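You operate a simulated robot arm through the tools that you are given. There is no shell and no other tool. Be economical: measure what you need, move in short steps, check, and stop when the job is done.

Carry out the task below with a simulated two-armed robot. There is one attempt and no reset: what you move stays moved.

TASK
Take the wool ball from the top of the folding table and put it on the top of the laundry counter. Take the blue cloth from the top of the folding table and put it on the cart top. Take the pack of cards on the top of the laundry counter and put it away on the second shelf from the bottom from the top. Press the dryer check button two times. Close the dryer door. Fetch the blue bauble and set it on the top of the gym stand. Fetch the oil dish and set it on the top shelf of the rack. Lift the washer lid open. Do these in any order. Set down upright: blue bauble.

Only the result counts: the job must be done as asked and must still hold three seconds after the hand-in. Knocking over, shifting, dropping, spilling or breaking anything else fails it. Lids that push on must go on centred and level and be pressed home; caps that screw on are set level and turned clockwise until they are tight. Flat cloth is picked up by pressing the open fingertips on it (5 to 10 N) and closing them slowly along it; thin cloth reads only 2 to 8 mm in the jaws.

THE ROBOT
Two 7-joint arms with two-finger grippers on one trunk, on a base that drives. Base frame: it is fixed to the floor where the robot stands at the start and does not move with it; the origin is under the middle of the robot, x ahead of it, y to its left, z up; the surface under the hand at the start is at about z = 0.74. Readings come in m, degrees, newtons and seconds.
The left shoulder is at the start at [0.025, 0.218, 1.08], the right one opposite. With the tool pointing down near the work surface each hand reaches from about 0.16 to 0.76 m from the robot's upright axis, wherever it stands, measured 20 degrees to its own side. Places, roughly: blue bauble (7x6x7 cm) [-1.3, -1.2, 0.8]; blue cloth (7x10x3 cm) [0.6, 0.3, 0.8]; cart top [-2.8, -1.3, 0.8]; dryer check button [0.5, 2.5, 1]; dryer door [0.3, 2.4, 0.7]; oil dish (9x9x2 cm) [-1.2, -1.3, 0.7]; pack of cards [0.5, 1.75, 1]; second shelf from the bottom [-0.8, -1.2, 0.7]; top of the gym stand (20x32 cm) [-1.4, 1.5, 0.8]; top of the laundry counter [0.7, 1.6, 0.9]; top shelf of the rack [-0.8, -1.2, 1.5]; washer lid [0.7, 3.3, 0.9]; wool ball (7x7x7 cm) [0.6, 0.1, 0.8]. Payload 2.2 kg a hand.
The TCP of each hand is the grasp point between the finger pads, 0.019 m short of the fingertips. In the tool frame z runs along the fingers and y along their closing line. Largest opening 0.116 m; the body of the gripper starts 0.07 m behind the TCP.
Orientation is that of the tool frame in the base frame, as [roll, pitch, yaw] about the fixed x, y, z axes, in that order (R = Rz(yaw) Ry(pitch) Rx(roll)). With the fingers straight down and closing along the base's y, the tool's x points along the base's -x, its y along +y and its z along -z.

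THE INTERFACE
- The arms move only by the tool send_rows. It takes "left_deltas", "right_deltas" or both (then of equal length, played together; a hand with none holds still); each is text: rows parted by semicolons, each of 7 numbers parted by spaces: the turn, a rotation vector about the tool's x, y, z in rad, then the shift along the tool's x, y, z in m, then the opening, from 0 (shut) to 1 (fully open). In form: wx wy wz tx ty tz gripper; .... A call has 1 to 20 rows; each row is the pose to reach, as a shift and turn from the pose commanded when the call began, along the tool's axes at that moment. A row lasts 0.2 s, in which the tool goes at most 0.05 m and 8.6 degrees; a call with a longer step from one row to the next is refused whole, and so is a gripper value outside its range. A pose out of reach is approached as far as the arm can. The call stops where the force on the tool passes 40 N (or 10 N more than at its start, if that is more) or the arm is blocked; 0.2 s more then pass. The fingers move at their own pace and stop on an object; they squeeze with about 34 N. The grip force told is the motor's: it shows also when the fingers shut on nothing. Time passes only in rows, and 0.2 s behind the last, so rows that repeat a pose let the fingers close. It gives the time, the measured TCP pose, the force on the tool (base axes), the opening and the grip force at its end, in the units of the frame above (readings bear some noise), with the torque about the TCP (base axes, N m) and any sound that the robot's microphone picked up.
- Cameras (640 x 400 px; columns grow to the right, rows downward): "scene" is now at [0.1248, 0.0346, 1.2442]; the picture's right is [0.36, -0.93, 0.00], its down [-0.58, -0.23, -0.78] and it looks along [0.73, 0.28, -0.63] (base axes); focal length 289 px, centre (320, 200). "left" rides on the left gripper at [0.069, 0.015, -0.097] in its tool frame; the picture's right is [-0.21, 0.98, 0.00], its down [-0.76, -0.17, -0.63] and it looks along [-0.62, -0.14, 0.77] (tool axes); focal length 251 px, centre (320, 200). "right" rides on the right gripper at [0.069, -0.015, -0.097] in its tool frame; the picture's right is [0.21, 0.98, 0.00], its down [-0.76, 0.17, -0.63] and it looks along [-0.62, 0.14, 0.77] (tool axes); focal length 251 px, centre (320, 200).
- grab_frame(camera): a new picture of that camera. No time passes.
- move_column(by): slides the trunk up (or, below 0, down) by that many m; the arms and the scene camera ride with it, the base frame stays. It gives what a move gives, with no picture.
- drive_base(legs): drives the robot by 1 to 6 legs, each [ahead, left, turn to the left] in m, m and degrees, along the robot's own axes; the way and the turn of a leg run together, so that a leg with both is an arc; at most 1.5 m and 180 degrees a leg. The arms and the cameras ride along, it lands a little off, and it stops where it bumps. It gives what a move gives.
- turn_head(pan, tilt): turns the head with the scene camera to pan (to the left, within 80 degrees either way) and tilt (down, from -29 to 69), counted from straight ahead of the robot. It gives what a move gives.
- probe_pixels(camera, pixels): for up to 12 pixels [column, row] of the newest picture of that camera ("zoom" is the newest enlarged one), the place [x, y, z] in the base frame of the surface seen there, good to about 0.003 m. No time passes.
- enlarge(camera, box): a new picture of the part [left, top, right, bottom] of that camera's present view, enlarged. No time passes.
- close_job(): hands the job in; it is judged then, once.

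Work in short steps. Measure before you move; look again where a grasp or a placing could have gone wrong, and mend it. You have 131 turns and 146 pictures in all, those below and enlarged ones among them. Open the grippers and draw the arms clear of the work before you hand the job in, unless the task says otherwise.

The tools are called after "Request:" as name(argument=value, ...) on one line, values as JSON. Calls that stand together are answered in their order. send_rows: Moves the arms, as the interface text tells. Its arguments: {"type":"object","properties":{"left_deltas":{"type":"string"},"right_deltas":{"type":"string"}},"required":[]} The other tools are called the same way: move_column (by) slides the trunk up or down; drive_base (legs) drives the base; turn_head (pan, tilt) turns the head that bears the scene camera; grab_frame (camera) takes a picture; probe_pixels (camera, pixels) gives the place of the surface under pixels of a picture; enlarge (camera, box) takes an enlarged picture of a part of a camera's view; close_job () hands the job in.

At the start:

```text
time_s: 0.0
left_eef_pos: [0.4382, 0.4911, 0.9967]
left_ee_rot: [-179.9, -0.1, 179.9]
left_wrist_force: [0.4, 0.2, 0.2]
left_ft_torque: [0.0, 0.02, 0.03]
left_gripper_width: 0.1158
left_grasp_force: 0.0
right_eef_pos: [0.5092, 0.0199, 0.958]
right_ee_rot: [-179.9, 0.0, 180.0]
right_wrist_force: [-0.4, 0.4, 0.3]
right_ft_torque: [0.0, 0.02, 0.01]
right_gripper_width: 0.1159
right_grasp_force: 0.0
trunk travel left (down, up): [-0.225, 0.265]
robot x, y, heading: [0.0008, 0.0001, 0.1]
head pan, tilt: [21.3, 38.6]
```

scene: 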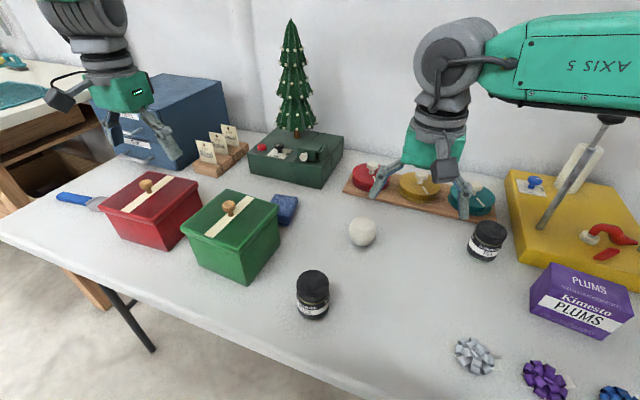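
right: 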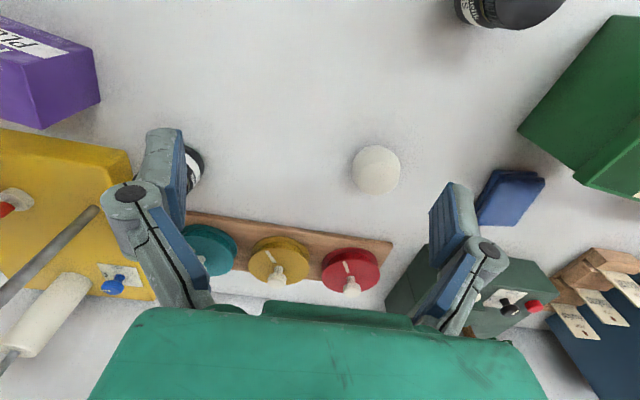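
left: 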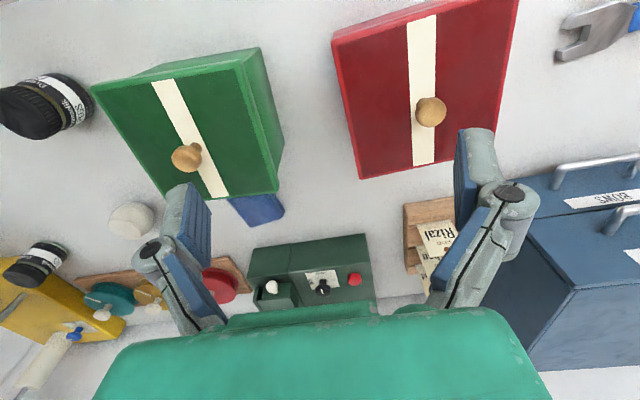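

The scene shows the wool ball at (362,232) and the blue cloth at (285,208). I probe both along with the table.

Request:
probe_pixels(camera="scene", pixels=[[362, 222], [362, 232], [362, 255], [285, 200], [276, 212], [290, 220], [297, 200], [275, 196]])

Request:
probe_pixels(camera="right", pixels=[[376, 170], [510, 175], [543, 180], [480, 220], [515, 220], [490, 172], [505, 200]])

Request:
enlarge(camera="right", box=[320, 100, 640, 300])

```text
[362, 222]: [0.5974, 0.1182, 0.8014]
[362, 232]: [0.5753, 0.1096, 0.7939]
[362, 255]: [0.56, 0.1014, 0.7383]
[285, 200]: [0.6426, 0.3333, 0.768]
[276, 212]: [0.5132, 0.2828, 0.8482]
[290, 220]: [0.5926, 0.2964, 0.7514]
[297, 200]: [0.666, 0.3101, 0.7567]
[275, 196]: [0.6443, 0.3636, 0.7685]
```

```text
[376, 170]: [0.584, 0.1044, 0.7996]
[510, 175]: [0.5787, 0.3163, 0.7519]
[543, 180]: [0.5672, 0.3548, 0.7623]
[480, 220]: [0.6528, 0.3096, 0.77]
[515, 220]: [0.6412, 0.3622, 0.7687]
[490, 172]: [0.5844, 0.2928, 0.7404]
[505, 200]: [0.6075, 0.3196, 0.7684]
```

```text
2.00 times, centred on (480, 200) of right
```

zoom: 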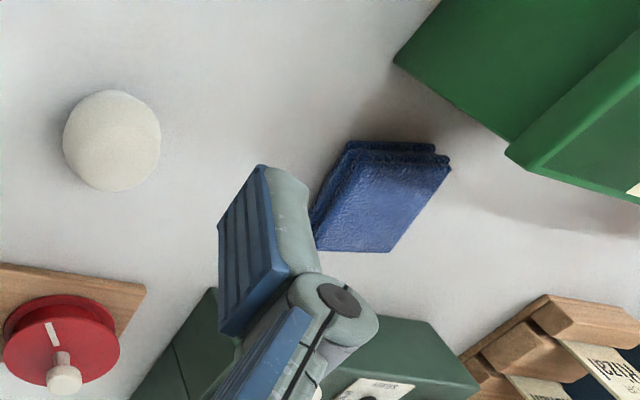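

The folded cloth lies between finger and green box. I probe its corners and the nearby box edge to choose the grasp.

Request:
probe_pixels(camera="zoom", pixels=[[352, 155], [440, 172], [388, 245], [320, 240], [385, 200], [510, 145], [400, 65], [515, 160], [370, 145], [318, 215], [350, 260], [460, 180]])

Request:
probe_pixels(camera="left", pixels=[[240, 202], [275, 197], [283, 212], [265, 222], [255, 210], [130, 220], [160, 180], [275, 180], [250, 245], [340, 235]])

```text
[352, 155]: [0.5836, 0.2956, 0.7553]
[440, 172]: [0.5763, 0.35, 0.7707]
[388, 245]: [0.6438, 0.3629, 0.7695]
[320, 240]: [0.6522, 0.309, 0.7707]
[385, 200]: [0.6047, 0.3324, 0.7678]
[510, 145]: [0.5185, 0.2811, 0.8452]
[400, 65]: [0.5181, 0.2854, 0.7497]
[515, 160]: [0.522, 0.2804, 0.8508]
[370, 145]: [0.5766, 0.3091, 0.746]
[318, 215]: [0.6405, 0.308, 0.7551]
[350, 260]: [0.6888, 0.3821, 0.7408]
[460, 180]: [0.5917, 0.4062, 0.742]
```

```text
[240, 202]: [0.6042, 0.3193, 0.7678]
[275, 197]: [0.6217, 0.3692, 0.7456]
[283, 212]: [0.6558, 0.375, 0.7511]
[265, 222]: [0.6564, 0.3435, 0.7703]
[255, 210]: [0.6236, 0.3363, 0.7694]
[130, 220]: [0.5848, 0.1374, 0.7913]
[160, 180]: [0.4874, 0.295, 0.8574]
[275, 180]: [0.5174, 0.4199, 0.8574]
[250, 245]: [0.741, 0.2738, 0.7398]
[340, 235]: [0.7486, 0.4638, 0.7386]
```

Cloth centre is about (0.615, 0.332), top 0.77, turned about 12°; ball centre is about (0.585, 0.107). I move the right hand over the ball and descend, and check the tree position.

Request:
send_rows(right_deltas="0 0 0 -0.03 0.03 0 1; 0 0 0 -0.06 0.06 0 1; 0 0 0 -0.076 0.087 0.03 1; 0 0 0 -0.076 0.087 0.07 1; 0 0 0 -0.076 0.087 0.11 1; 0 0 0 -0.076 0.087 0.15 1; 0 0 0 -0.076 0.087 0.17 1; 0 0 0 -0.076 0.087 0.185 1; 0 0 0 -0.076 0.087 0.185 1")

Request:
probe_pixels(camera="scene", pixels=[[290, 30], [280, 90], [296, 125], [310, 165], [255, 165], [246, 155]])

Request:
grab_frame(camera="right")

```text
time_s: 2.0
left_eef_pos: [0.4343, 0.4871, 1.0001]
left_ee_rot: [-180.0, 0.1, 179.9]
left_wrist_force: [0.2, 0.0, -0.1]
left_ft_torque: [0.02, 0.0, 0.01]
left_gripper_width: 0.1159
left_grasp_force: 0.0
right_eef_pos: [0.5823, 0.1061, 0.7749]
right_ee_rot: [179.9, 0.2, -180.0]
right_wrist_force: [0.8, 0.1, 0.3]
right_ft_torque: [0.03, 0.0, -0.01]
right_gripper_width: 0.1161
right_grasp_force: 0.0
trunk travel left (down, up): [-0.225, 0.265]
robot x, y, heading: [0.002, 0.0036, 0.0]
head pan, tilt: [21.3, 38.6]
```

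```text
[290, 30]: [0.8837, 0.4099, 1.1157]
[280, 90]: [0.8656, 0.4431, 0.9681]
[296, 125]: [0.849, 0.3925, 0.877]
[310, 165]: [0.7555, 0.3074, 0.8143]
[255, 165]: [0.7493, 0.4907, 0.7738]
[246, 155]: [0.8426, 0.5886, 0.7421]
```

```text
141 pictures are left
```

right: 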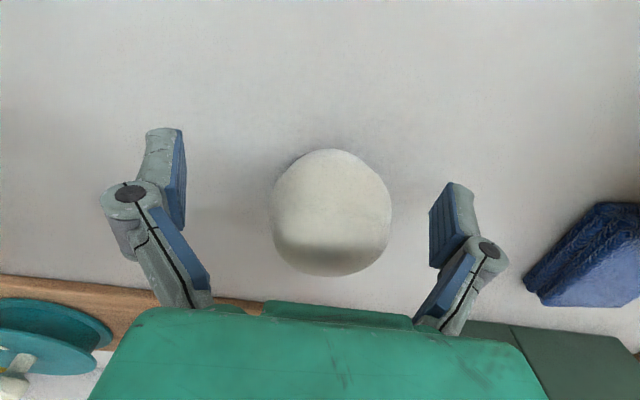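

The ball's contour (272–392, 148–277) and the surface points put its centre near (0.600, 0.110). I shift 17 mm forward, close and lift.

Request:
send_rows(right_deltas="0 0 0 -0.017 0.004 0.002 1; 0 0 0 -0.017 0.004 0.002 0.5; 0 0 0 -0.017 0.004 0.002 0.3; 0 0 0 -0.017 0.004 0.002 0.2; 0 0 0 -0.017 0.004 0.002 0.2; 0 0 0 -0.017 0.004 0.002 0.2; 0 0 0 -0.017 0.004 -0.04 0.2; 0 0 0 -0.017 0.004 -0.08 0.2; 0 0 0 -0.017 0.004 -0.12 0.2; 0 0 0 0.02 -0.03 -0.16 0.2; 0 0 0 0.05 -0.06 -0.18 0.2; 0 0 0 0.09 -0.09 -0.18 0.2; 0 0 0 0.13 -0.12 -0.18 0.2; 0 0 0 0.17 -0.15 -0.18 0.2")

Request:
grab_frame(camera="right")

```text
refused: row 10 steps farther than a row can; nothing moved
```

```text
140 pictures are left
```

right: 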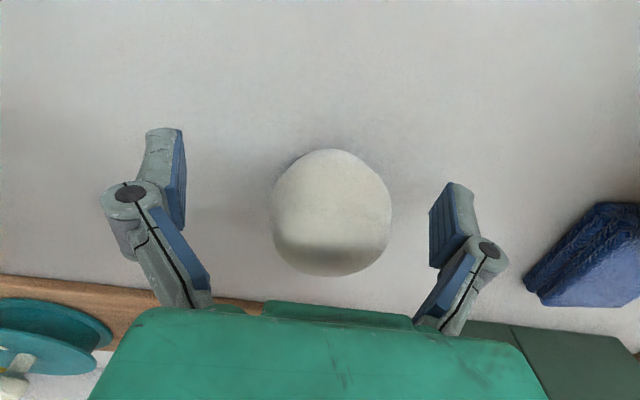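

The retreat step was too long, so nothing moved; I resend with smaller steps.

Request:
send_rows(right_deltas="0 0 0 -0.017 0.004 0.002 1; 0 0 0 -0.017 0.004 0.002 0.5; 0 0 0 -0.017 0.004 0.002 0.3; 0 0 0 -0.017 0.004 0.002 0.2; 0 0 0 -0.017 0.004 0.002 0.2; 0 0 0 -0.017 0.004 0.002 0.2; 0 0 0 -0.017 0.004 -0.04 0.2; 0 0 0 -0.017 0.004 -0.08 0.2; 0 0 0 -0.017 0.004 -0.12 0.2; 0 0 0 -0.017 0.004 -0.16 0.2; 0 0 0 0.01 -0.02 -0.18 0.2; 0 0 0 0.04 -0.05 -0.18 0.2; 0 0 0 0.07 -0.08 -0.18 0.2; 0 0 0 0.10 -0.11 -0.18 0.2; 0 0 0 0.13 -0.14 -0.18 0.2")

Request:
grab_frame(camera="right")

```text
time_s: 5.2
left_eef_pos: [0.4332, 0.4877, 1.0006]
left_ee_rot: [179.9, 0.2, -180.0]
left_wrist_force: [0.1, -0.8, -0.4]
left_ft_torque: [0.0, 0.0, 0.0]
left_gripper_width: 0.1161
left_grasp_force: 0.1
right_eef_pos: [0.4513, -0.0365, 0.9574]
right_ee_rot: [179.8, 0.2, 179.9]
right_wrist_force: [0.0, -0.2, -0.3]
right_ft_torque: [0.01, 0.02, -0.03]
right_gripper_width: 0.06
right_grasp_force: 34.4
right hand out of reach, approached as far as the arm can: row 1, 2, 3, 4, 5, 6, 7, 10
trunk travel left (down, up): [-0.225, 0.265]
robot x, y, heading: [0.0016, 0.0025, 0.1]
head pan, tilt: [21.3, 38.6]
```

```text
139 pictures are left
```

right: 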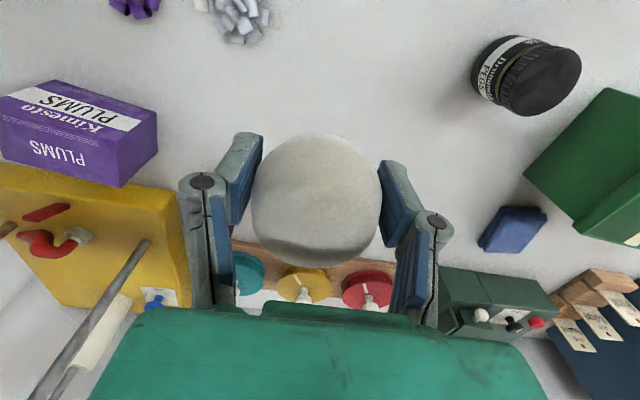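

The ball is held (60 mm). Now the left hand goes above the cloth with a 12° turn.

Request:
send_rows(left_deltas="0 0 -0.1 -0.03 -0.03 0 1; 0 0 -0.209 -0.06 -0.06 0 1; 0 0 -0.209 -0.09 -0.09 0 1; 0 0 -0.209 -0.12 -0.12 0 1; 0 0 -0.209 -0.15 -0.14 0.02 1; 0 0 -0.209 -0.17 -0.153 0.06 1; 0 0 -0.209 -0.184 -0.153 0.10 1; 0 0 -0.209 -0.186 -0.153 0.14 1; 0 0 -0.209 -0.186 -0.153 0.14 1")

Request:
grab_frame(camera="left")

```text
time_s: 7.2
left_eef_pos: [0.6218, 0.3336, 0.86]
left_ee_rot: [-180.0, 0.2, -168.1]
left_wrist_force: [-0.5, -0.1, -0.2]
left_ft_torque: [-0.01, 0.02, -0.03]
left_gripper_width: 0.1157
left_grasp_force: 0.0
right_eef_pos: [0.4501, -0.0342, 0.9574]
right_ee_rot: [-180.0, 0.3, 179.9]
right_wrist_force: [0.0, 0.6, -1.6]
right_ft_torque: [0.0, -0.05, 0.0]
right_gripper_width: 0.06
right_grasp_force: 33.7
trunk travel left (down, up): [-0.225, 0.265]
robot x, y, heading: [0.0007, -0.0029, 0.2]
head pan, tilt: [21.3, 38.6]
```

```text
138 pictures are left
```

left: 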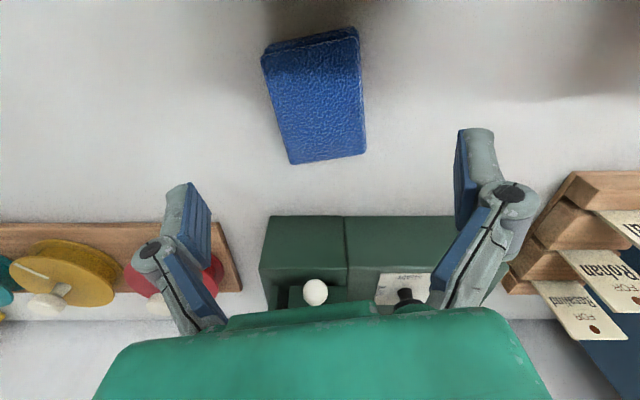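

The cloth is centred laterally at column 315, tilted a bit more. I turn 6° further, descend to z≈0.762, and close slowly.

Request:
send_rows(left_deltas="0 0 -0.1 0.003 -0.002 0.03 1; 0 0 -0.1 0.003 -0.002 0.06 1; 0 0 -0.1 0.003 -0.002 0.085 1; 0 0 -0.1 0.003 -0.002 0.098 1; 0 0 -0.1 0.003 -0.002 0.098 0.8; 0 0 -0.1 0.003 -0.002 0.098 0.65; 0 0 -0.1 0.003 -0.002 0.098 0.5; 0 0 -0.1 0.003 -0.002 0.098 0.35; 0 0 -0.1 0.003 -0.002 0.098 0.2; 0 0 -0.1 0.003 -0.002 0.098 0.1; 0 0 -0.1 0.003 -0.002 0.098 0.1")

Request:
grab_frame(camera="left")

```text
time_s: 9.6
left_eef_pos: [0.6188, 0.3324, 0.7615]
left_ee_rot: [-179.9, 0.0, -162.3]
left_wrist_force: [0.6, -0.3, 1.0]
left_ft_torque: [-0.03, -0.04, 0.0]
left_gripper_width: 0.0686
left_grasp_force: 34.3
right_eef_pos: [0.4497, -0.0343, 0.9558]
right_ee_rot: [-180.0, 0.3, -179.9]
right_wrist_force: [0.7, -0.3, -1.0]
right_ft_torque: [0.02, -0.01, 0.01]
right_gripper_width: 0.0597
right_grasp_force: 33.9
trunk travel left (down, up): [-0.225, 0.265]
robot x, y, heading: [0.0019, -0.0011, -0.1]
head pan, tilt: [21.3, 38.6]
```

```text
137 pictures are left
```

left: 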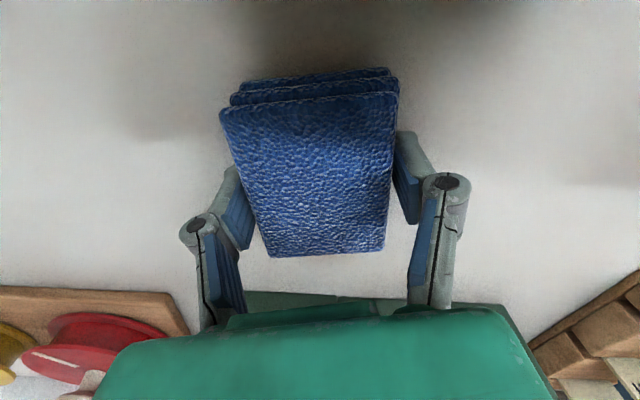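

Cloth gripped at 69 mm. I lift and draw the left arm back.

Request:
send_rows(left_deltas="0 0 0 0 0 -0.03 0.1; 0 0 0 0 0 -0.07 0.1; 0 0 0 0 0 -0.11 0.1; 0 0 0 0 0 -0.15 0.1; 0 0 0 0 0 -0.19 0.1; 0 0 0 0 0 -0.225 0.1; 0 0 0.1 0.04 0.02 -0.225 0.1; 0 0 0.2 0.08 0.04 -0.225 0.1; 0 0 0.3 0.12 0.06 -0.225 0.1; 0 0 0.3 0.16 0.08 -0.225 0.1; 0 0 0.3 0.2 0.1 -0.225 0.1")

Request:
turn_head(pan=70, tilt=25)

Request:
grab_frame(camera="left")

Request:
grab_frame(camera="scene")

```text
time_s: 12.0
left_eef_pos: [0.3949, 0.3689, 0.9902]
left_ee_rot: [179.9, 0.3, -179.6]
left_wrist_force: [-0.4, 0.9, 0.1]
left_ft_torque: [0.01, -0.01, -0.01]
left_gripper_width: 0.068
left_grasp_force: 33.8
right_eef_pos: [0.45, -0.035, 0.9588]
right_ee_rot: [179.9, 0.2, 180.0]
right_wrist_force: [-0.5, 0.0, -0.4]
right_ft_torque: [-0.02, -0.03, 0.02]
right_gripper_width: 0.06
right_grasp_force: 34.2
trunk travel left (down, up): [-0.225, 0.265]
robot x, y, heading: [0.0033, 0.0015, 0.0]
head pan, tilt: [21.3, 38.6]
```

```text
time_s: 13.2
left_eef_pos: [0.3973, 0.3685, 0.9886]
left_ee_rot: [180.0, 0.1, -179.5]
left_wrist_force: [0.8, 0.2, -0.5]
left_ft_torque: [0.0, -0.01, 0.0]
left_gripper_width: 0.0682
left_grasp_force: 33.7
right_eef_pos: [0.4517, -0.035, 0.9557]
right_ee_rot: [180.0, 0.1, -180.0]
right_wrist_force: [0.3, 0.0, -0.9]
right_ft_torque: [0.01, 0.01, -0.02]
right_gripper_width: 0.0595
right_grasp_force: 34.0
trunk travel left (down, up): [-0.225, 0.265]
robot x, y, heading: [-0.001, 0.0018, -0.4]
head pan, tilt: [70.0, 25.0]
```

```text
136 pictures are left
```

left: 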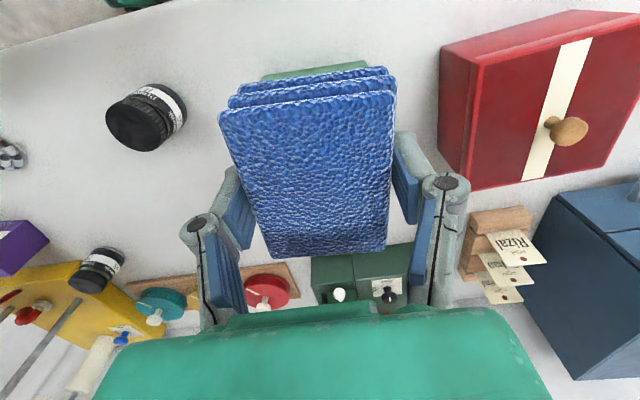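

```text
135 pictures are left
```

scene: 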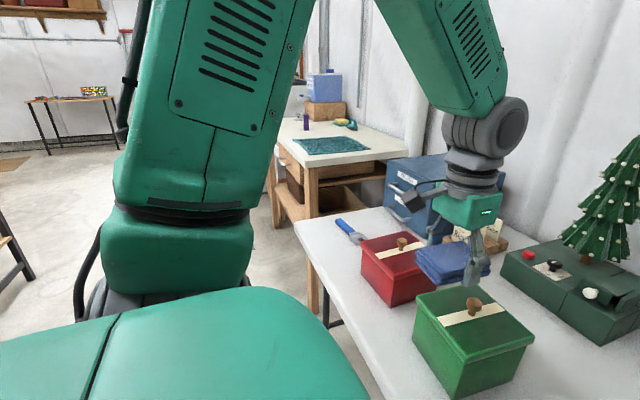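

Both items held. I back off 0.4 m, raise the trunk 0.1 m, and drive left toward the counter, then look.

Request:
move_column(by=0.12)

Request:
drive_base(legs=[[-0.4, 0, 0], [0, 1.3, 0]])

Request:
turn_head(pan=5, tilt=25)

Request:
grab_frame(camera="scene")

```text
time_s: 14.7
left_eef_pos: [0.396, 0.3686, 1.108]
left_ee_rot: [180.0, 0.1, -179.6]
left_wrist_force: [1.8, 0.7, -0.6]
left_ft_torque: [0.01, -0.01, 0.02]
left_gripper_width: 0.0677
left_grasp_force: 34.0
right_eef_pos: [0.4512, -0.0358, 1.0764]
right_ee_rot: [180.0, 0.1, -180.0]
right_wrist_force: [-0.2, -0.4, -0.8]
right_ft_torque: [-0.03, 0.04, 0.03]
right_gripper_width: 0.0597
right_grasp_force: 34.1
trunk travel left (down, up): [-0.345, 0.145]
robot x, y, heading: [0.001, 0.0001, -0.0]
head pan, tilt: [70.0, 25.0]
```

```text
time_s: 23.4
left_eef_pos: [0.0078, 1.6884, 1.1106]
left_ee_rot: [179.7, 0.1, -179.7]
left_wrist_force: [-0.2, -0.6, -0.4]
left_ft_torque: [0.03, 0.01, 0.01]
left_gripper_width: 0.0664
left_grasp_force: 33.5
right_eef_pos: [0.0608, 1.2849, 1.0758]
right_ee_rot: [179.8, 0.1, 179.8]
right_wrist_force: [-0.7, -0.2, -0.3]
right_ft_torque: [-0.01, 0.04, -0.01]
right_gripper_width: 0.0595
right_grasp_force: 34.6
trunk travel left (down, up): [-0.345, 0.145]
robot x, y, heading: [-0.3894, 1.3289, -0.1]
head pan, tilt: [70.0, 25.0]
```

```text
time_s: 24.8
left_eef_pos: [0.0042, 1.6965, 1.1098]
left_ee_rot: [-180.0, 0.2, -179.8]
left_wrist_force: [0.1, -0.5, -0.6]
left_ft_torque: [-0.01, -0.02, 0.01]
left_gripper_width: 0.0665
left_grasp_force: 33.9
right_eef_pos: [0.0573, 1.2926, 1.0784]
right_ee_rot: [-180.0, 0.3, 179.9]
right_wrist_force: [0.1, 0.3, -1.3]
right_ft_torque: [-0.05, 0.02, -0.01]
right_gripper_width: 0.0597
right_grasp_force: 34.4
trunk travel left (down, up): [-0.345, 0.145]
robot x, y, heading: [-0.3929, 1.3293, -0.2]
head pan, tilt: [5.0, 25.0]
```

```text
134 pictures are left
```

scene: 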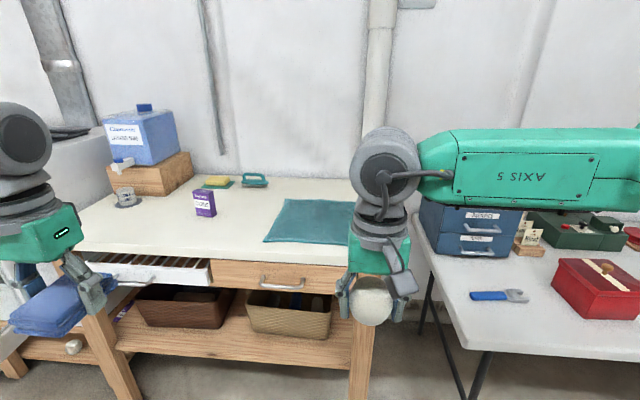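

The counter shows the purple card pack at (205,202), teal mat and an open drawer. I probe surfaces.

Request:
probe_pixels(camera="scene", pixels=[[205, 193], [205, 210], [198, 205], [214, 205], [245, 215], [245, 245], [250, 262], [305, 210], [262, 245], [210, 282], [100, 285], [128, 200]])

Request:
enlarge(camera="scene", box=[60, 100, 380, 300])

```text
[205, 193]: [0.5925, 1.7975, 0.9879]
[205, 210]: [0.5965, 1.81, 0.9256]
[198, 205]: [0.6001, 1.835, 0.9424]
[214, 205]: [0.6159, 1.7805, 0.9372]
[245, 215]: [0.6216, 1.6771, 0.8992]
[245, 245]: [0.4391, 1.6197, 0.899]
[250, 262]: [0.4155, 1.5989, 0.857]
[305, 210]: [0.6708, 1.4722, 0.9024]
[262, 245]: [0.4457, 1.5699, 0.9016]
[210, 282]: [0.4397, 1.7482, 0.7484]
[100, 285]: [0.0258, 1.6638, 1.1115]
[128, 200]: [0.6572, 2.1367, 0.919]
```

```text
2.00 times, centred on (220, 200) of scene
```

zoom: 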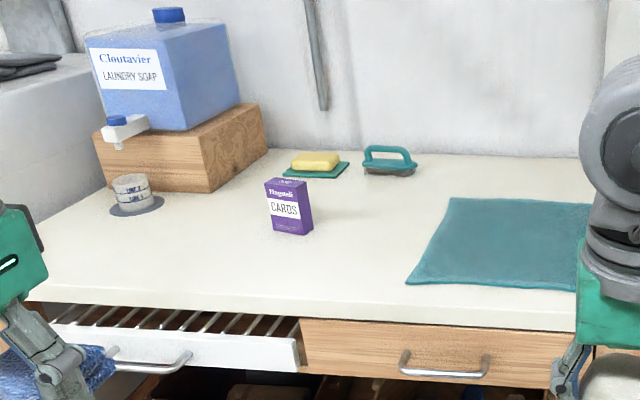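

I check how far the open drawer sticks out before driving closer.

Request:
probe_pixels(camera="zoom", pixels=[[170, 363], [295, 350], [120, 350], [445, 375], [300, 325], [500, 300], [410, 280], [560, 285], [450, 205]])

```text
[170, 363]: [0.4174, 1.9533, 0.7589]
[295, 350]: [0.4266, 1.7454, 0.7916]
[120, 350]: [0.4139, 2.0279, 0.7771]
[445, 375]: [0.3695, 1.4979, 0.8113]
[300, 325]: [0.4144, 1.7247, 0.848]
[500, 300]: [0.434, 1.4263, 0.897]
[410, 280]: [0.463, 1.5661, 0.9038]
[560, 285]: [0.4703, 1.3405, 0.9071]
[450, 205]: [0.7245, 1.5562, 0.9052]
```

The drawer front is flush at x≈0.42. I drive closer.

Request:
drive_base(legs=[[0, 0.3, 0], [0.28, 0, 0]])

Request:
turn_head(pan=10, tilt=35)

Request:
grab_frame(camera="scene")

Request:
grab_frame(camera="right")

```text
time_s: 28.4
left_eef_pos: [0.2816, 1.9929, 1.1108]
left_ee_rot: [179.8, 0.3, -179.6]
left_wrist_force: [-1.0, -0.7, -0.3]
left_ft_torque: [0.03, 0.0, 0.01]
left_gripper_width: 0.0661
left_grasp_force: 34.2
right_eef_pos: [0.3369, 1.5902, 1.0782]
right_ee_rot: [179.9, 0.3, -180.0]
right_wrist_force: [0.3, 0.0, 0.1]
right_ft_torque: [-0.02, 0.03, 0.0]
right_gripper_width: 0.0595
right_grasp_force: 34.5
trunk travel left (down, up): [-0.345, 0.145]
robot x, y, heading: [-0.1069, 1.6253, 0.1]
head pan, tilt: [5.0, 25.0]
```

```text
time_s: 29.1
left_eef_pos: [0.2801, 2.0126, 1.1058]
left_ee_rot: [-179.4, 0.3, -179.4]
left_wrist_force: [-0.8, 1.0, -0.9]
left_ft_torque: [-0.13, -0.03, 0.0]
left_gripper_width: 0.066
left_grasp_force: 34.2
right_eef_pos: [0.3352, 1.6099, 1.0789]
right_ee_rot: [-179.5, 0.5, -179.7]
right_wrist_force: [-1.0, 1.6, -1.4]
right_ft_torque: [-0.15, -0.02, 0.02]
right_gripper_width: 0.0597
right_grasp_force: 34.1
trunk travel left (down, up): [-0.345, 0.145]
robot x, y, heading: [-0.1104, 1.6354, 0.2]
head pan, tilt: [10.0, 35.0]
```

```text
132 pictures are left
```

scene: 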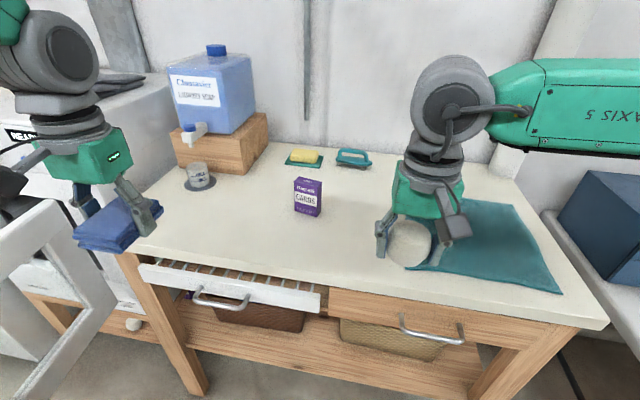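

```text
131 pictures are left
```

right: 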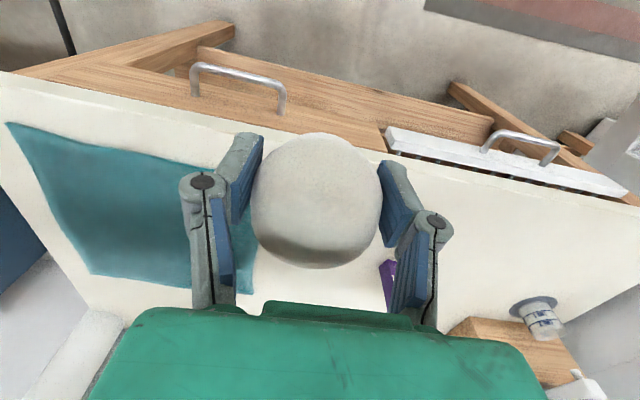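

The spot (0.52,1.645) is bare counter between mat and cards. I move the ball there and lower to just above contact.

Request:
send_rows(right_deltas="0 0 0 -0.04 0.01 0 0.2; 0 0 0 -0.08 0.02 0 0.2; 0 0 0 -0.12 0.035 0 0.2; 0 0 0 -0.16 0.04 0 0.2; 0 0 0 -0.185 0.045 0.03 0.2; 0 0 0 -0.185 0.045 0.07 0.2; 0 0 0 -0.185 0.045 0.11 0.2; 0 0 0 -0.185 0.045 0.13 0.2; 0 0 0 -0.185 0.045 0.138 0.2; 0 0 0 -0.185 0.045 0.138 0.2")

Request:
grab_frame(camera="right")

```text
time_s: 31.5
left_eef_pos: [0.2766, 1.995, 1.1103]
left_ee_rot: [-179.9, 0.6, -179.7]
left_wrist_force: [-1.4, 0.8, -0.4]
left_ft_torque: [-0.12, -0.02, -0.01]
left_gripper_width: 0.066
left_grasp_force: 34.1
right_eef_pos: [0.5181, 1.6346, 0.9448]
right_ee_rot: [-179.8, 0.7, -180.0]
right_wrist_force: [0.1, 2.5, -0.4]
right_ft_torque: [-0.19, -0.05, 0.01]
right_gripper_width: 0.0595
right_grasp_force: 33.7
trunk travel left (down, up): [-0.345, 0.145]
robot x, y, heading: [-0.1096, 1.6216, 0.2]
head pan, tilt: [10.0, 35.0]
stopped in row 10 (right hand): the arm was blocked; the commanded pose is now the measured one
```

```text
130 pictures are left
```

right: 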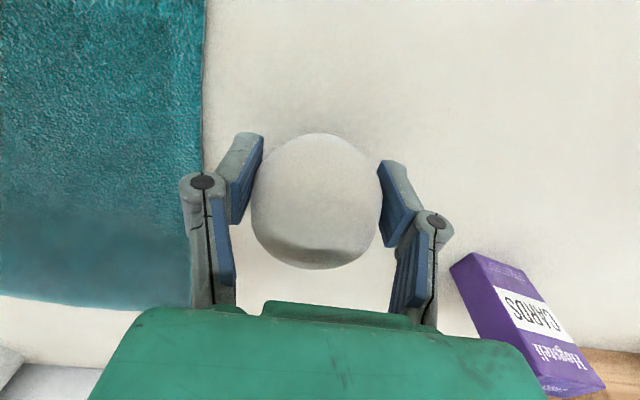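

Stopped at z 0.945 with little force; ball likely about 1 cm above. I lower gently further.

Request:
send_rows(right_deltas="0 0 0 0 0 0.003 0.2; 0 0 0 0 0 0.006 0.2; 0 0 0 0 0 0.008 0.2; 0 0 0 0 0 0.010 0.2")

```text
time_s: 32.7
left_eef_pos: [0.2727, 1.9845, 1.1168]
left_ee_rot: [179.2, 0.9, -179.5]
left_wrist_force: [-0.3, -0.2, 0.0]
left_ft_torque: [0.01, -0.03, 0.01]
left_gripper_width: 0.0659
left_grasp_force: 34.6
right_eef_pos: [0.5199, 1.6273, 0.9372]
right_ee_rot: [179.4, 0.9, 180.0]
right_wrist_force: [-1.1, 0.0, -0.6]
right_ft_torque: [0.07, 0.03, 0.0]
right_gripper_width: 0.0594
right_grasp_force: 34.2
trunk travel left (down, up): [-0.345, 0.145]
robot x, y, heading: [-0.1066, 1.6248, -0.0]
head pan, tilt: [10.0, 35.0]
stopped in row 4 (right hand): the arm was blocked; the commanded pose is now the measured one
```

Both hands' rolls wobbled a bit. I look at the scene before lowering further.

Request:
grab_frame(camera="scene")

Request:
enlarge(camera="right", box=[160, 80, 480, 280])

```text
129 pictures are left
```

scene: 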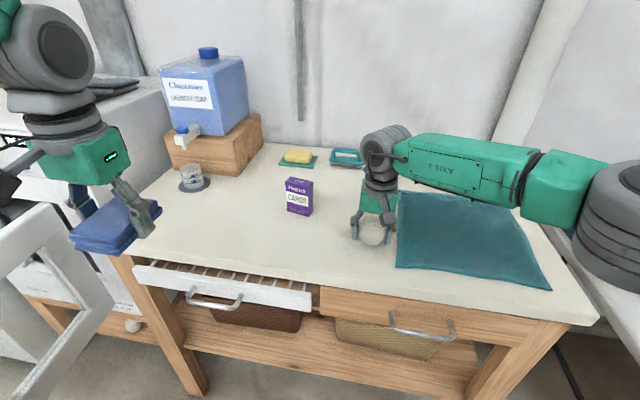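

```text
2.00 times, centred on (320, 180) of right
```

zoom: 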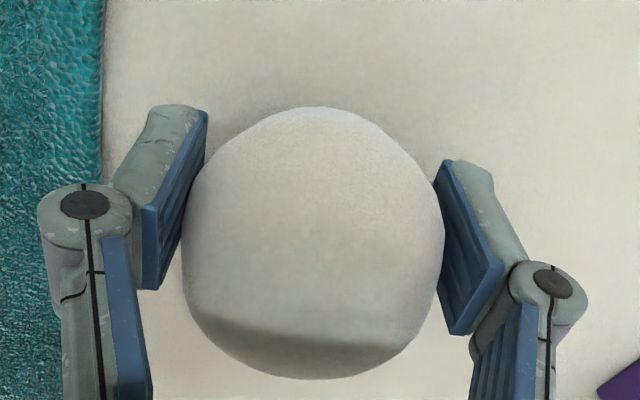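

The right forearm and elbow look low near the counter's right corner; I probe their heights.

Request:
probe_pixels(camera="scene", pixels=[[620, 200], [610, 250], [560, 190], [450, 165], [590, 310], [380, 235], [545, 285]])

```text
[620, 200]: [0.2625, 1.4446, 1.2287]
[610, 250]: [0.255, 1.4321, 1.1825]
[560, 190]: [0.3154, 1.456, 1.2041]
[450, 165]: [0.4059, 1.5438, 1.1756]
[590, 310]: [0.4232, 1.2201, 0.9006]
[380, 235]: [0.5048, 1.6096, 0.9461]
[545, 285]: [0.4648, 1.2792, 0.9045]
```

The elbow is clear (z≈1.2). I lower 4 mm more slowly and watch force.

Request:
send_rows(right_deltas="0 0 0 0 0 0.001 0.2; 0 0 0 0 0 0.002 0.2; 0 0 0 0 0 0.003 0.2; 0 0 0 0 0 0.003 0.2")

```text
time_s: 33.7
left_eef_pos: [0.2723, 1.9568, 1.1235]
left_ee_rot: [178.1, 0.8, -179.8]
left_wrist_force: [0.9, 0.0, 0.8]
left_ft_torque: [0.06, 0.0, -0.02]
left_gripper_width: 0.0657
left_grasp_force: 33.7
right_eef_pos: [0.5204, 1.6025, 0.9338]
right_ee_rot: [178.4, 0.7, 179.7]
right_wrist_force: [1.0, -2.1, -0.2]
right_ft_torque: [0.13, 0.07, 0.02]
right_gripper_width: 0.0595
right_grasp_force: 34.3
trunk travel left (down, up): [-0.345, 0.145]
robot x, y, heading: [-0.1106, 1.6218, -0.1]
head pan, tilt: [10.0, 35.0]
```

The whole robot appears to be swaying (roll 178.1°). I hold still for a second and re-read.

Request:
send_rows(right_deltas="0 0 0 0 0 0 0.2; 0 0 0 0 0 0 0.2; 0 0 0 0 0 0 0.2; 0 0 0 0 0 0 0.2")

Request:
grab_frame(camera="scene")

```text
time_s: 34.9
left_eef_pos: [0.27, 1.9867, 1.1158]
left_ee_rot: [179.7, 1.0, -179.7]
left_wrist_force: [-1.0, 0.9, -1.7]
left_ft_torque: [-0.04, -0.01, -0.02]
left_gripper_width: 0.0657
left_grasp_force: 33.4
right_eef_pos: [0.5142, 1.6288, 0.9364]
right_ee_rot: [179.8, 0.9, -180.0]
right_wrist_force: [-0.9, 0.5, 0.4]
right_ft_torque: [-0.09, -0.04, -0.04]
right_gripper_width: 0.0596
right_grasp_force: 34.2
trunk travel left (down, up): [-0.345, 0.145]
robot x, y, heading: [-0.112, 1.6185, -0.0]
head pan, tilt: [10.0, 35.0]
stopped in row 4 (right hand): the arm was blocked; the commanded pose is now the measured one
```

```text
127 pictures are left
```

scene: 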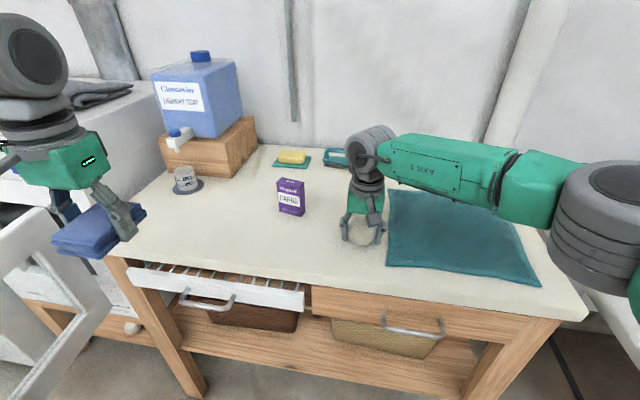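

Still swaying; I hold for 3 s to see whether it settles.

Request:
send_rows(right_deltas="0 0 0 0 0 -0.01 0.2; 0 0 0 0 0 -0.02 0.2; 0 0 0 0 0 -0.02 0.2; 0 0 0 0 0 -0.02 0.2; 0 0 0 0 0 -0.02 0.2; 0 0 0 0 0 -0.02 0.2; 0 0 0 0 0 -0.02 0.2; 0 0 0 0 0 -0.02 0.2; 0 0 0 0 0 -0.02 0.2; 0 0 0 0 0 -0.02 0.2; 0 0 0 0 0 -0.02 0.2; 0 0 0 0 0 -0.02 0.2; 0 0 0 0 0 -0.02 0.2; 0 0 0 0 0 -0.02 0.2; 0 0 0 0 0 -0.02 0.2; 0 0 0 0 0 -0.02 0.2")

```text
time_s: 38.3
left_eef_pos: [0.2691, 1.9711, 1.1192]
left_ee_rot: [178.9, 0.9, -179.8]
left_wrist_force: [-1.0, 0.4, -0.2]
left_ft_torque: [0.05, -0.01, -0.03]
left_gripper_width: 0.0657
left_grasp_force: 33.8
right_eef_pos: [0.5155, 1.6131, 0.9549]
right_ee_rot: [179.2, 0.9, 179.8]
right_wrist_force: [0.2, -0.5, -0.1]
right_ft_torque: [0.03, 0.06, 0.01]
right_gripper_width: 0.0594
right_grasp_force: 33.9
trunk travel left (down, up): [-0.345, 0.145]
robot x, y, heading: [-0.1069, 1.6144, -0.1]
head pan, tilt: [10.0, 35.0]
```

I check again after one more second.

Request:
send_rows(right_deltas="0 0 0 0 0 0 0.2; 0 0 0 0 0 0 0.2; 0 0 0 0 0 0 0.2; 0 0 0 0 0 0 0.2")

Request:
grab_frame(camera="left")

```text
time_s: 39.3
left_eef_pos: [0.271, 1.9958, 1.1137]
left_ee_rot: [-179.9, 0.9, -179.6]
left_wrist_force: [0.2, -0.5, -0.2]
left_ft_torque: [-0.06, -0.02, -0.01]
left_gripper_width: 0.066
left_grasp_force: 34.2
right_eef_pos: [0.5145, 1.6375, 0.9557]
right_ee_rot: [-179.8, 0.9, -179.9]
right_wrist_force: [-0.6, 1.1, -0.9]
right_ft_torque: [-0.15, -0.05, 0.05]
right_gripper_width: 0.0596
right_grasp_force: 33.9
trunk travel left (down, up): [-0.345, 0.145]
robot x, y, heading: [-0.1098, 1.6256, 0.2]
head pan, tilt: [10.0, 35.0]
```

```text
126 pictures are left
```

left: 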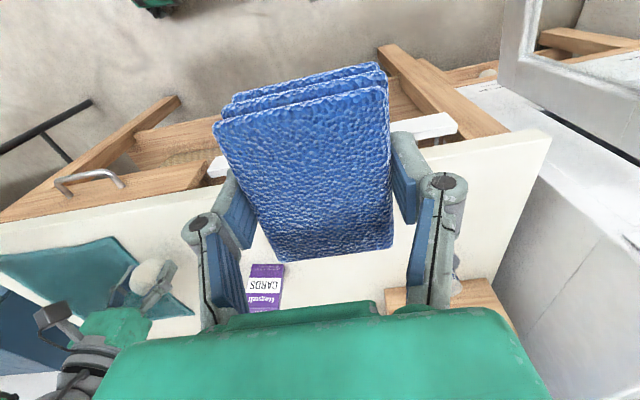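

The sway persists. The dryer door frame is close at the left; I probe it and look around the base.

Request:
probe_pixels(camera="left", pixels=[[520, 70], [620, 130], [515, 10], [600, 100], [580, 250]])

Request:
turn_head(pan=50, tilt=60)

Request:
grab_frame(camera="scene")

```text
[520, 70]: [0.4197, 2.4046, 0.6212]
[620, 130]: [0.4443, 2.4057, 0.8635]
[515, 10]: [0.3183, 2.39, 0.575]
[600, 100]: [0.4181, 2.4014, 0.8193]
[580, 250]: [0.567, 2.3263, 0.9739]
```

```text
time_s: 40.4
left_eef_pos: [0.2703, 2.0017, 1.1116]
left_ee_rot: [-179.6, 1.0, -179.6]
left_wrist_force: [-0.4, -0.2, -0.8]
left_ft_torque: [-0.08, -0.01, 0.01]
left_gripper_width: 0.0659
left_grasp_force: 33.8
right_eef_pos: [0.5146, 1.643, 0.955]
right_ee_rot: [-179.6, 1.0, -179.9]
right_wrist_force: [-0.9, 2.4, -1.1]
right_ft_torque: [-0.22, -0.07, 0.04]
right_gripper_width: 0.0596
right_grasp_force: 34.2
trunk travel left (down, up): [-0.345, 0.145]
robot x, y, heading: [-0.1091, 1.6269, -0.0]
head pan, tilt: [50.0, 60.0]
```

```text
125 pictures are left
```

scene: 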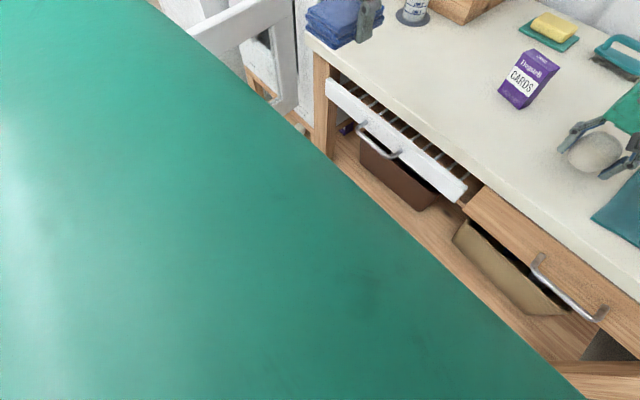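

Nothing touches the base. I test whether a lower trunk stops the sway: raise the right hand 0.12 m, then lower the trunk 0.12 m.

Request:
send_rows(right_deltas="0 0 0 0 0 -0.03 0.2; 0 0 0 0 0 -0.06 0.2; 0 0 0 0 0 -0.09 0.2; 0 0 0 0 0 -0.12 0.2; 0 0 0 0 0 -0.12 0.2")

Request:
move_column(by=-0.12)

Request:
send_rows(right_deltas="0 0 0 0 0 0 0.2; 0 0 0 0 0 0 0.2; 0 0 0 0 0 0 0.2; 0 0 0 0 0 0 0.2; 0 0 0 0 0 0 0.2")

Request:
send_rows(right_deltas="0 0 0 0 0 0 0.2; 0 0 0 0 0 0 0.2")

Request:
send_rows(right_deltas="0 0 0 0 0 0 0.2; 0 0 0 0 0 0 0.2")

```text
time_s: 41.8
left_eef_pos: [0.2664, 1.9582, 1.1247]
left_ee_rot: [178.5, 1.2, 180.0]
left_wrist_force: [0.4, -0.2, -1.1]
left_ft_torque: [-0.03, 0.01, 0.01]
left_gripper_width: 0.066
left_grasp_force: 33.9
right_eef_pos: [0.5111, 1.5967, 1.0789]
right_ee_rot: [179.0, 1.1, 179.6]
right_wrist_force: [-0.1, 0.1, -0.7]
right_ft_torque: [-0.04, -0.01, 0.03]
right_gripper_width: 0.0596
right_grasp_force: 33.6
trunk travel left (down, up): [-0.345, 0.145]
robot x, y, heading: [-0.1092, 1.6184, 0.2]
head pan, tilt: [50.0, 60.0]
stopped in row 5 (right hand): the arm was blocked; the commanded pose is now the measured one
```

```text
time_s: 43.3
left_eef_pos: [0.2674, 1.947, 1.007]
left_ee_rot: [177.9, 1.3, 179.7]
left_wrist_force: [0.2, -1.1, 1.0]
left_ft_torque: [0.04, 0.07, 0.01]
left_gripper_width: 0.066
left_grasp_force: 33.8
right_eef_pos: [0.5118, 1.5846, 0.9595]
right_ee_rot: [178.3, 1.0, 179.4]
right_wrist_force: [0.7, -1.0, -0.6]
right_ft_torque: [0.15, 0.07, 0.0]
right_gripper_width: 0.0594
right_grasp_force: 34.2
trunk travel left (down, up): [-0.225, 0.265]
robot x, y, heading: [-0.1105, 1.6093, -0.3]
head pan, tilt: [50.0, 60.0]
```

```text
time_s: 44.5
left_eef_pos: [0.2668, 1.9799, 0.9963]
left_ee_rot: [179.7, 1.2, -179.9]
left_wrist_force: [-0.1, -0.4, -0.4]
left_ft_torque: [-0.05, 0.0, 0.02]
left_gripper_width: 0.066
left_grasp_force: 33.8
right_eef_pos: [0.5106, 1.6183, 0.958]
right_ee_rot: [179.9, 1.1, 179.7]
right_wrist_force: [-0.9, 1.0, -0.3]
right_ft_torque: [-0.13, -0.04, 0.02]
right_gripper_width: 0.0594
right_grasp_force: 34.2
trunk travel left (down, up): [-0.225, 0.265]
robot x, y, heading: [-0.1093, 1.616, -0.3]
head pan, tilt: [50.0, 60.0]
```

```text
time_s: 45.1
left_eef_pos: [0.2686, 1.9527, 1.0039]
left_ee_rot: [178.3, 1.1, -180.0]
left_wrist_force: [0.3, -1.1, 0.3]
left_ft_torque: [0.04, 0.03, 0.02]
left_gripper_width: 0.0658
left_grasp_force: 33.8
right_eef_pos: [0.5109, 1.5899, 0.959]
right_ee_rot: [178.7, 1.1, 179.5]
right_wrist_force: [1.0, -0.3, -0.8]
right_ft_torque: [0.1, 0.03, 0.02]
right_gripper_width: 0.0595
right_grasp_force: 34.3
trunk travel left (down, up): [-0.225, 0.265]
robot x, y, heading: [-0.1086, 1.6109, -0.2]
head pan, tilt: [50.0, 60.0]
```

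```text
time_s: 45.7
left_eef_pos: [0.2659, 1.9568, 1.0029]
left_ee_rot: [178.5, 1.3, 179.8]
left_wrist_force: [0.3, -0.4, -0.8]
left_ft_torque: [0.03, 0.0, 0.03]
left_gripper_width: 0.0662
left_grasp_force: 33.9
right_eef_pos: [0.5113, 1.5946, 0.9593]
right_ee_rot: [178.9, 1.0, 179.5]
right_wrist_force: [0.3, -0.6, -1.6]
right_ft_torque: [0.04, 0.06, -0.02]
right_gripper_width: 0.0592
right_grasp_force: 34.0
trunk travel left (down, up): [-0.225, 0.265]
robot x, y, heading: [-0.1075, 1.6128, -0.1]
head pan, tilt: [50.0, 60.0]
```

Still swaying, and it began right after the last drive. I back off 0.1 m to see if the base was touching something.

Request:
drive_base(legs=[[-0.1, 0, 0]])

Request:
send_rows(right_deltas="0 0 0 0 0 0 0.2; 0 0 0 0 0 0 0.2; 0 0 0 0 0 0 0.2; 0 0 0 0 0 0 0.2; 0 0 0 0 0 0 0.2")

Request:
send_rows(right_deltas="0 0 0 0 0 0 0.2; 0 0 0 0 0 0 0.2")

Request:
send_rows(right_deltas="0 0 0 0 0 0 0.2; 0 0 0 0 0 0 0.2")

```text
time_s: 46.8
left_eef_pos: [0.1665, 1.9627, 1.0019]
left_ee_rot: [178.7, 1.3, -179.9]
left_wrist_force: [0.5, -1.1, -0.3]
left_ft_torque: [0.0, 0.03, -0.05]
left_gripper_width: 0.0655
left_grasp_force: 33.5
right_eef_pos: [0.4099, 1.6004, 0.9594]
right_ee_rot: [179.2, 1.1, 179.6]
right_wrist_force: [0.8, -0.4, 0.3]
right_ft_torque: [0.04, -0.01, 0.01]
right_gripper_width: 0.0597
right_grasp_force: 33.5
trunk travel left (down, up): [-0.225, 0.265]
robot x, y, heading: [-0.2115, 1.6126, 0.0]
head pan, tilt: [50.0, 60.0]
```

```text
time_s: 48.0
left_eef_pos: [0.1633, 1.9773, 0.9988]
left_ee_rot: [179.4, 1.3, -179.9]
left_wrist_force: [-1.0, -0.1, -0.5]
left_ft_torque: [-0.05, -0.02, -0.01]
left_gripper_width: 0.0658
left_grasp_force: 33.9
right_eef_pos: [0.408, 1.6137, 0.9613]
right_ee_rot: [179.8, 1.2, 179.5]
right_wrist_force: [-0.2, 0.7, -0.2]
right_ft_torque: [0.01, -0.02, -0.03]
right_gripper_width: 0.0597
right_grasp_force: 34.2
trunk travel left (down, up): [-0.225, 0.265]
robot x, y, heading: [-0.2129, 1.6175, -0.1]
head pan, tilt: [50.0, 60.0]
```

```text
time_s: 48.6
left_eef_pos: [0.1637, 1.9783, 0.9986]
left_ee_rot: [179.4, 1.5, -179.8]
left_wrist_force: [0.2, 0.5, -1.1]
left_ft_torque: [-0.05, 0.0, 0.01]
left_gripper_width: 0.0659
left_grasp_force: 34.0
right_eef_pos: [0.4078, 1.6158, 0.9603]
right_ee_rot: [179.8, 1.3, 179.6]
right_wrist_force: [0.1, 1.0, -1.2]
right_ft_torque: [-0.06, -0.02, -0.03]
right_gripper_width: 0.0594
right_grasp_force: 33.5
trunk travel left (down, up): [-0.225, 0.265]
robot x, y, heading: [-0.2085, 1.6167, 0.2]
head pan, tilt: [50.0, 60.0]
```

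```text
time_s: 49.2
left_eef_pos: [0.1645, 1.96, 1.005]
left_ee_rot: [178.7, 1.4, -179.9]
left_wrist_force: [-0.1, -0.4, -0.9]
left_ft_torque: [0.11, -0.02, 0.0]
left_gripper_width: 0.0661
left_grasp_force: 34.0
right_eef_pos: [0.4081, 1.5983, 0.9618]
right_ee_rot: [179.1, 1.4, 179.5]
right_wrist_force: [0.2, 0.2, 0.5]
right_ft_torque: [0.01, 0.0, 0.03]
right_gripper_width: 0.0591
right_grasp_force: 34.2
trunk travel left (down, up): [-0.225, 0.265]
robot x, y, heading: [-0.211, 1.609, -0.4]
head pan, tilt: [50.0, 60.0]
```

The sway is shrinking with the trunk lower. I wait 4 s more and re-read.

Request:
send_rows(right_deltas="0 0 0 0 0 0 0.2; 0 0 0 0 0 0 0.2; 0 0 0 0 0 0 0.2; 0 0 0 0 0 0 0.2; 0 0 0 0 0 0 0.2; 0 0 0 0 0 0 0.2; 0 0 0 0 0 0 0.2; 0 0 0 0 0 0 0.2; 0 0 0 0 0 0 0.2; 0 0 0 0 0 0 0.2; 0 0 0 0 0 0 0.2; 0 0 0 0 0 0 0.2; 0 0 0 0 0 0 0.2; 0 0 0 0 0 0 0.2; 0 0 0 0 0 0 0.2; 0 0 0 0 0 0 0.2; 0 0 0 0 0 0 0.2; 0 0 0 0 0 0 0.2; 0 0 0 0 0 0 0.2; 0 0 0 0 0 0 0.2")

Request:
send_rows(right_deltas="0 0 0 0 0 0 0.2; 0 0 0 0 0 0 0.2")

Request:
send_rows(right_deltas="0 0 0 0 0 0 0.2; 0 0 0 0 0 0 0.2")

Request:
send_rows(right_deltas="0 0 0 0 0 0 0.2; 0 0 0 0 0 0 0.2")

```text
time_s: 53.4
left_eef_pos: [0.1642, 1.9671, 1.0027]
left_ee_rot: [179.0, 1.5, -179.9]
left_wrist_force: [0.0, 0.1, -0.3]
left_ft_torque: [-0.01, 0.01, 0.02]
left_gripper_width: 0.0659
left_grasp_force: 34.2
right_eef_pos: [0.4097, 1.6064, 0.9612]
right_ee_rot: [179.4, 1.3, 179.6]
right_wrist_force: [-1.2, -0.5, -0.1]
right_ft_torque: [-0.01, 0.06, 0.01]
right_gripper_width: 0.0596
right_grasp_force: 34.0
trunk travel left (down, up): [-0.225, 0.265]
robot x, y, heading: [-0.2126, 1.6141, -0.2]
head pan, tilt: [50.0, 60.0]
```

```text
time_s: 54.0
left_eef_pos: [0.1622, 1.9691, 1.0013]
left_ee_rot: [179.1, 1.3, -179.8]
left_wrist_force: [-0.7, -0.3, -0.3]
left_ft_torque: [-0.01, -0.02, 0.03]
left_gripper_width: 0.066
left_grasp_force: 33.5
right_eef_pos: [0.4091, 1.6078, 0.9608]
right_ee_rot: [179.4, 1.3, 179.6]
right_wrist_force: [0.3, -0.1, -0.5]
right_ft_torque: [0.02, 0.01, 0.02]
right_gripper_width: 0.0594
right_grasp_force: 34.3
trunk travel left (down, up): [-0.225, 0.265]
robot x, y, heading: [-0.2073, 1.613, -0.2]
head pan, tilt: [50.0, 60.0]
```

```text
time_s: 54.6
left_eef_pos: [0.1638, 1.9707, 1.0004]
left_ee_rot: [179.1, 1.3, 180.0]
left_wrist_force: [0.4, -0.1, -0.4]
left_ft_torque: [-0.01, 0.0, 0.01]
left_gripper_width: 0.0661
left_grasp_force: 33.8
right_eef_pos: [0.4075, 1.6074, 0.9611]
right_ee_rot: [179.5, 1.3, 179.6]
right_wrist_force: [-0.4, 0.3, -0.4]
right_ft_torque: [-0.01, 0.01, -0.01]
right_gripper_width: 0.0595
right_grasp_force: 34.1
trunk travel left (down, up): [-0.225, 0.265]
robot x, y, heading: [-0.2125, 1.6142, -0.2]
head pan, tilt: [50.0, 60.0]
```

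```text
time_s: 55.2
left_eef_pos: [0.1644, 1.9695, 1.0012]
left_ee_rot: [179.1, 1.4, -179.9]
left_wrist_force: [-0.4, 0.1, -1.0]
left_ft_torque: [0.03, 0.02, -0.01]
left_gripper_width: 0.0658
left_grasp_force: 34.3
right_eef_pos: [0.4076, 1.6083, 0.9612]
right_ee_rot: [179.4, 1.3, 179.7]
right_wrist_force: [-0.2, 0.6, -0.7]
right_ft_torque: [0.0, -0.01, 0.0]
right_gripper_width: 0.0593
right_grasp_force: 34.4
trunk travel left (down, up): [-0.225, 0.265]
robot x, y, heading: [-0.211, 1.6166, -0.3]
head pan, tilt: [50.0, 60.0]
```

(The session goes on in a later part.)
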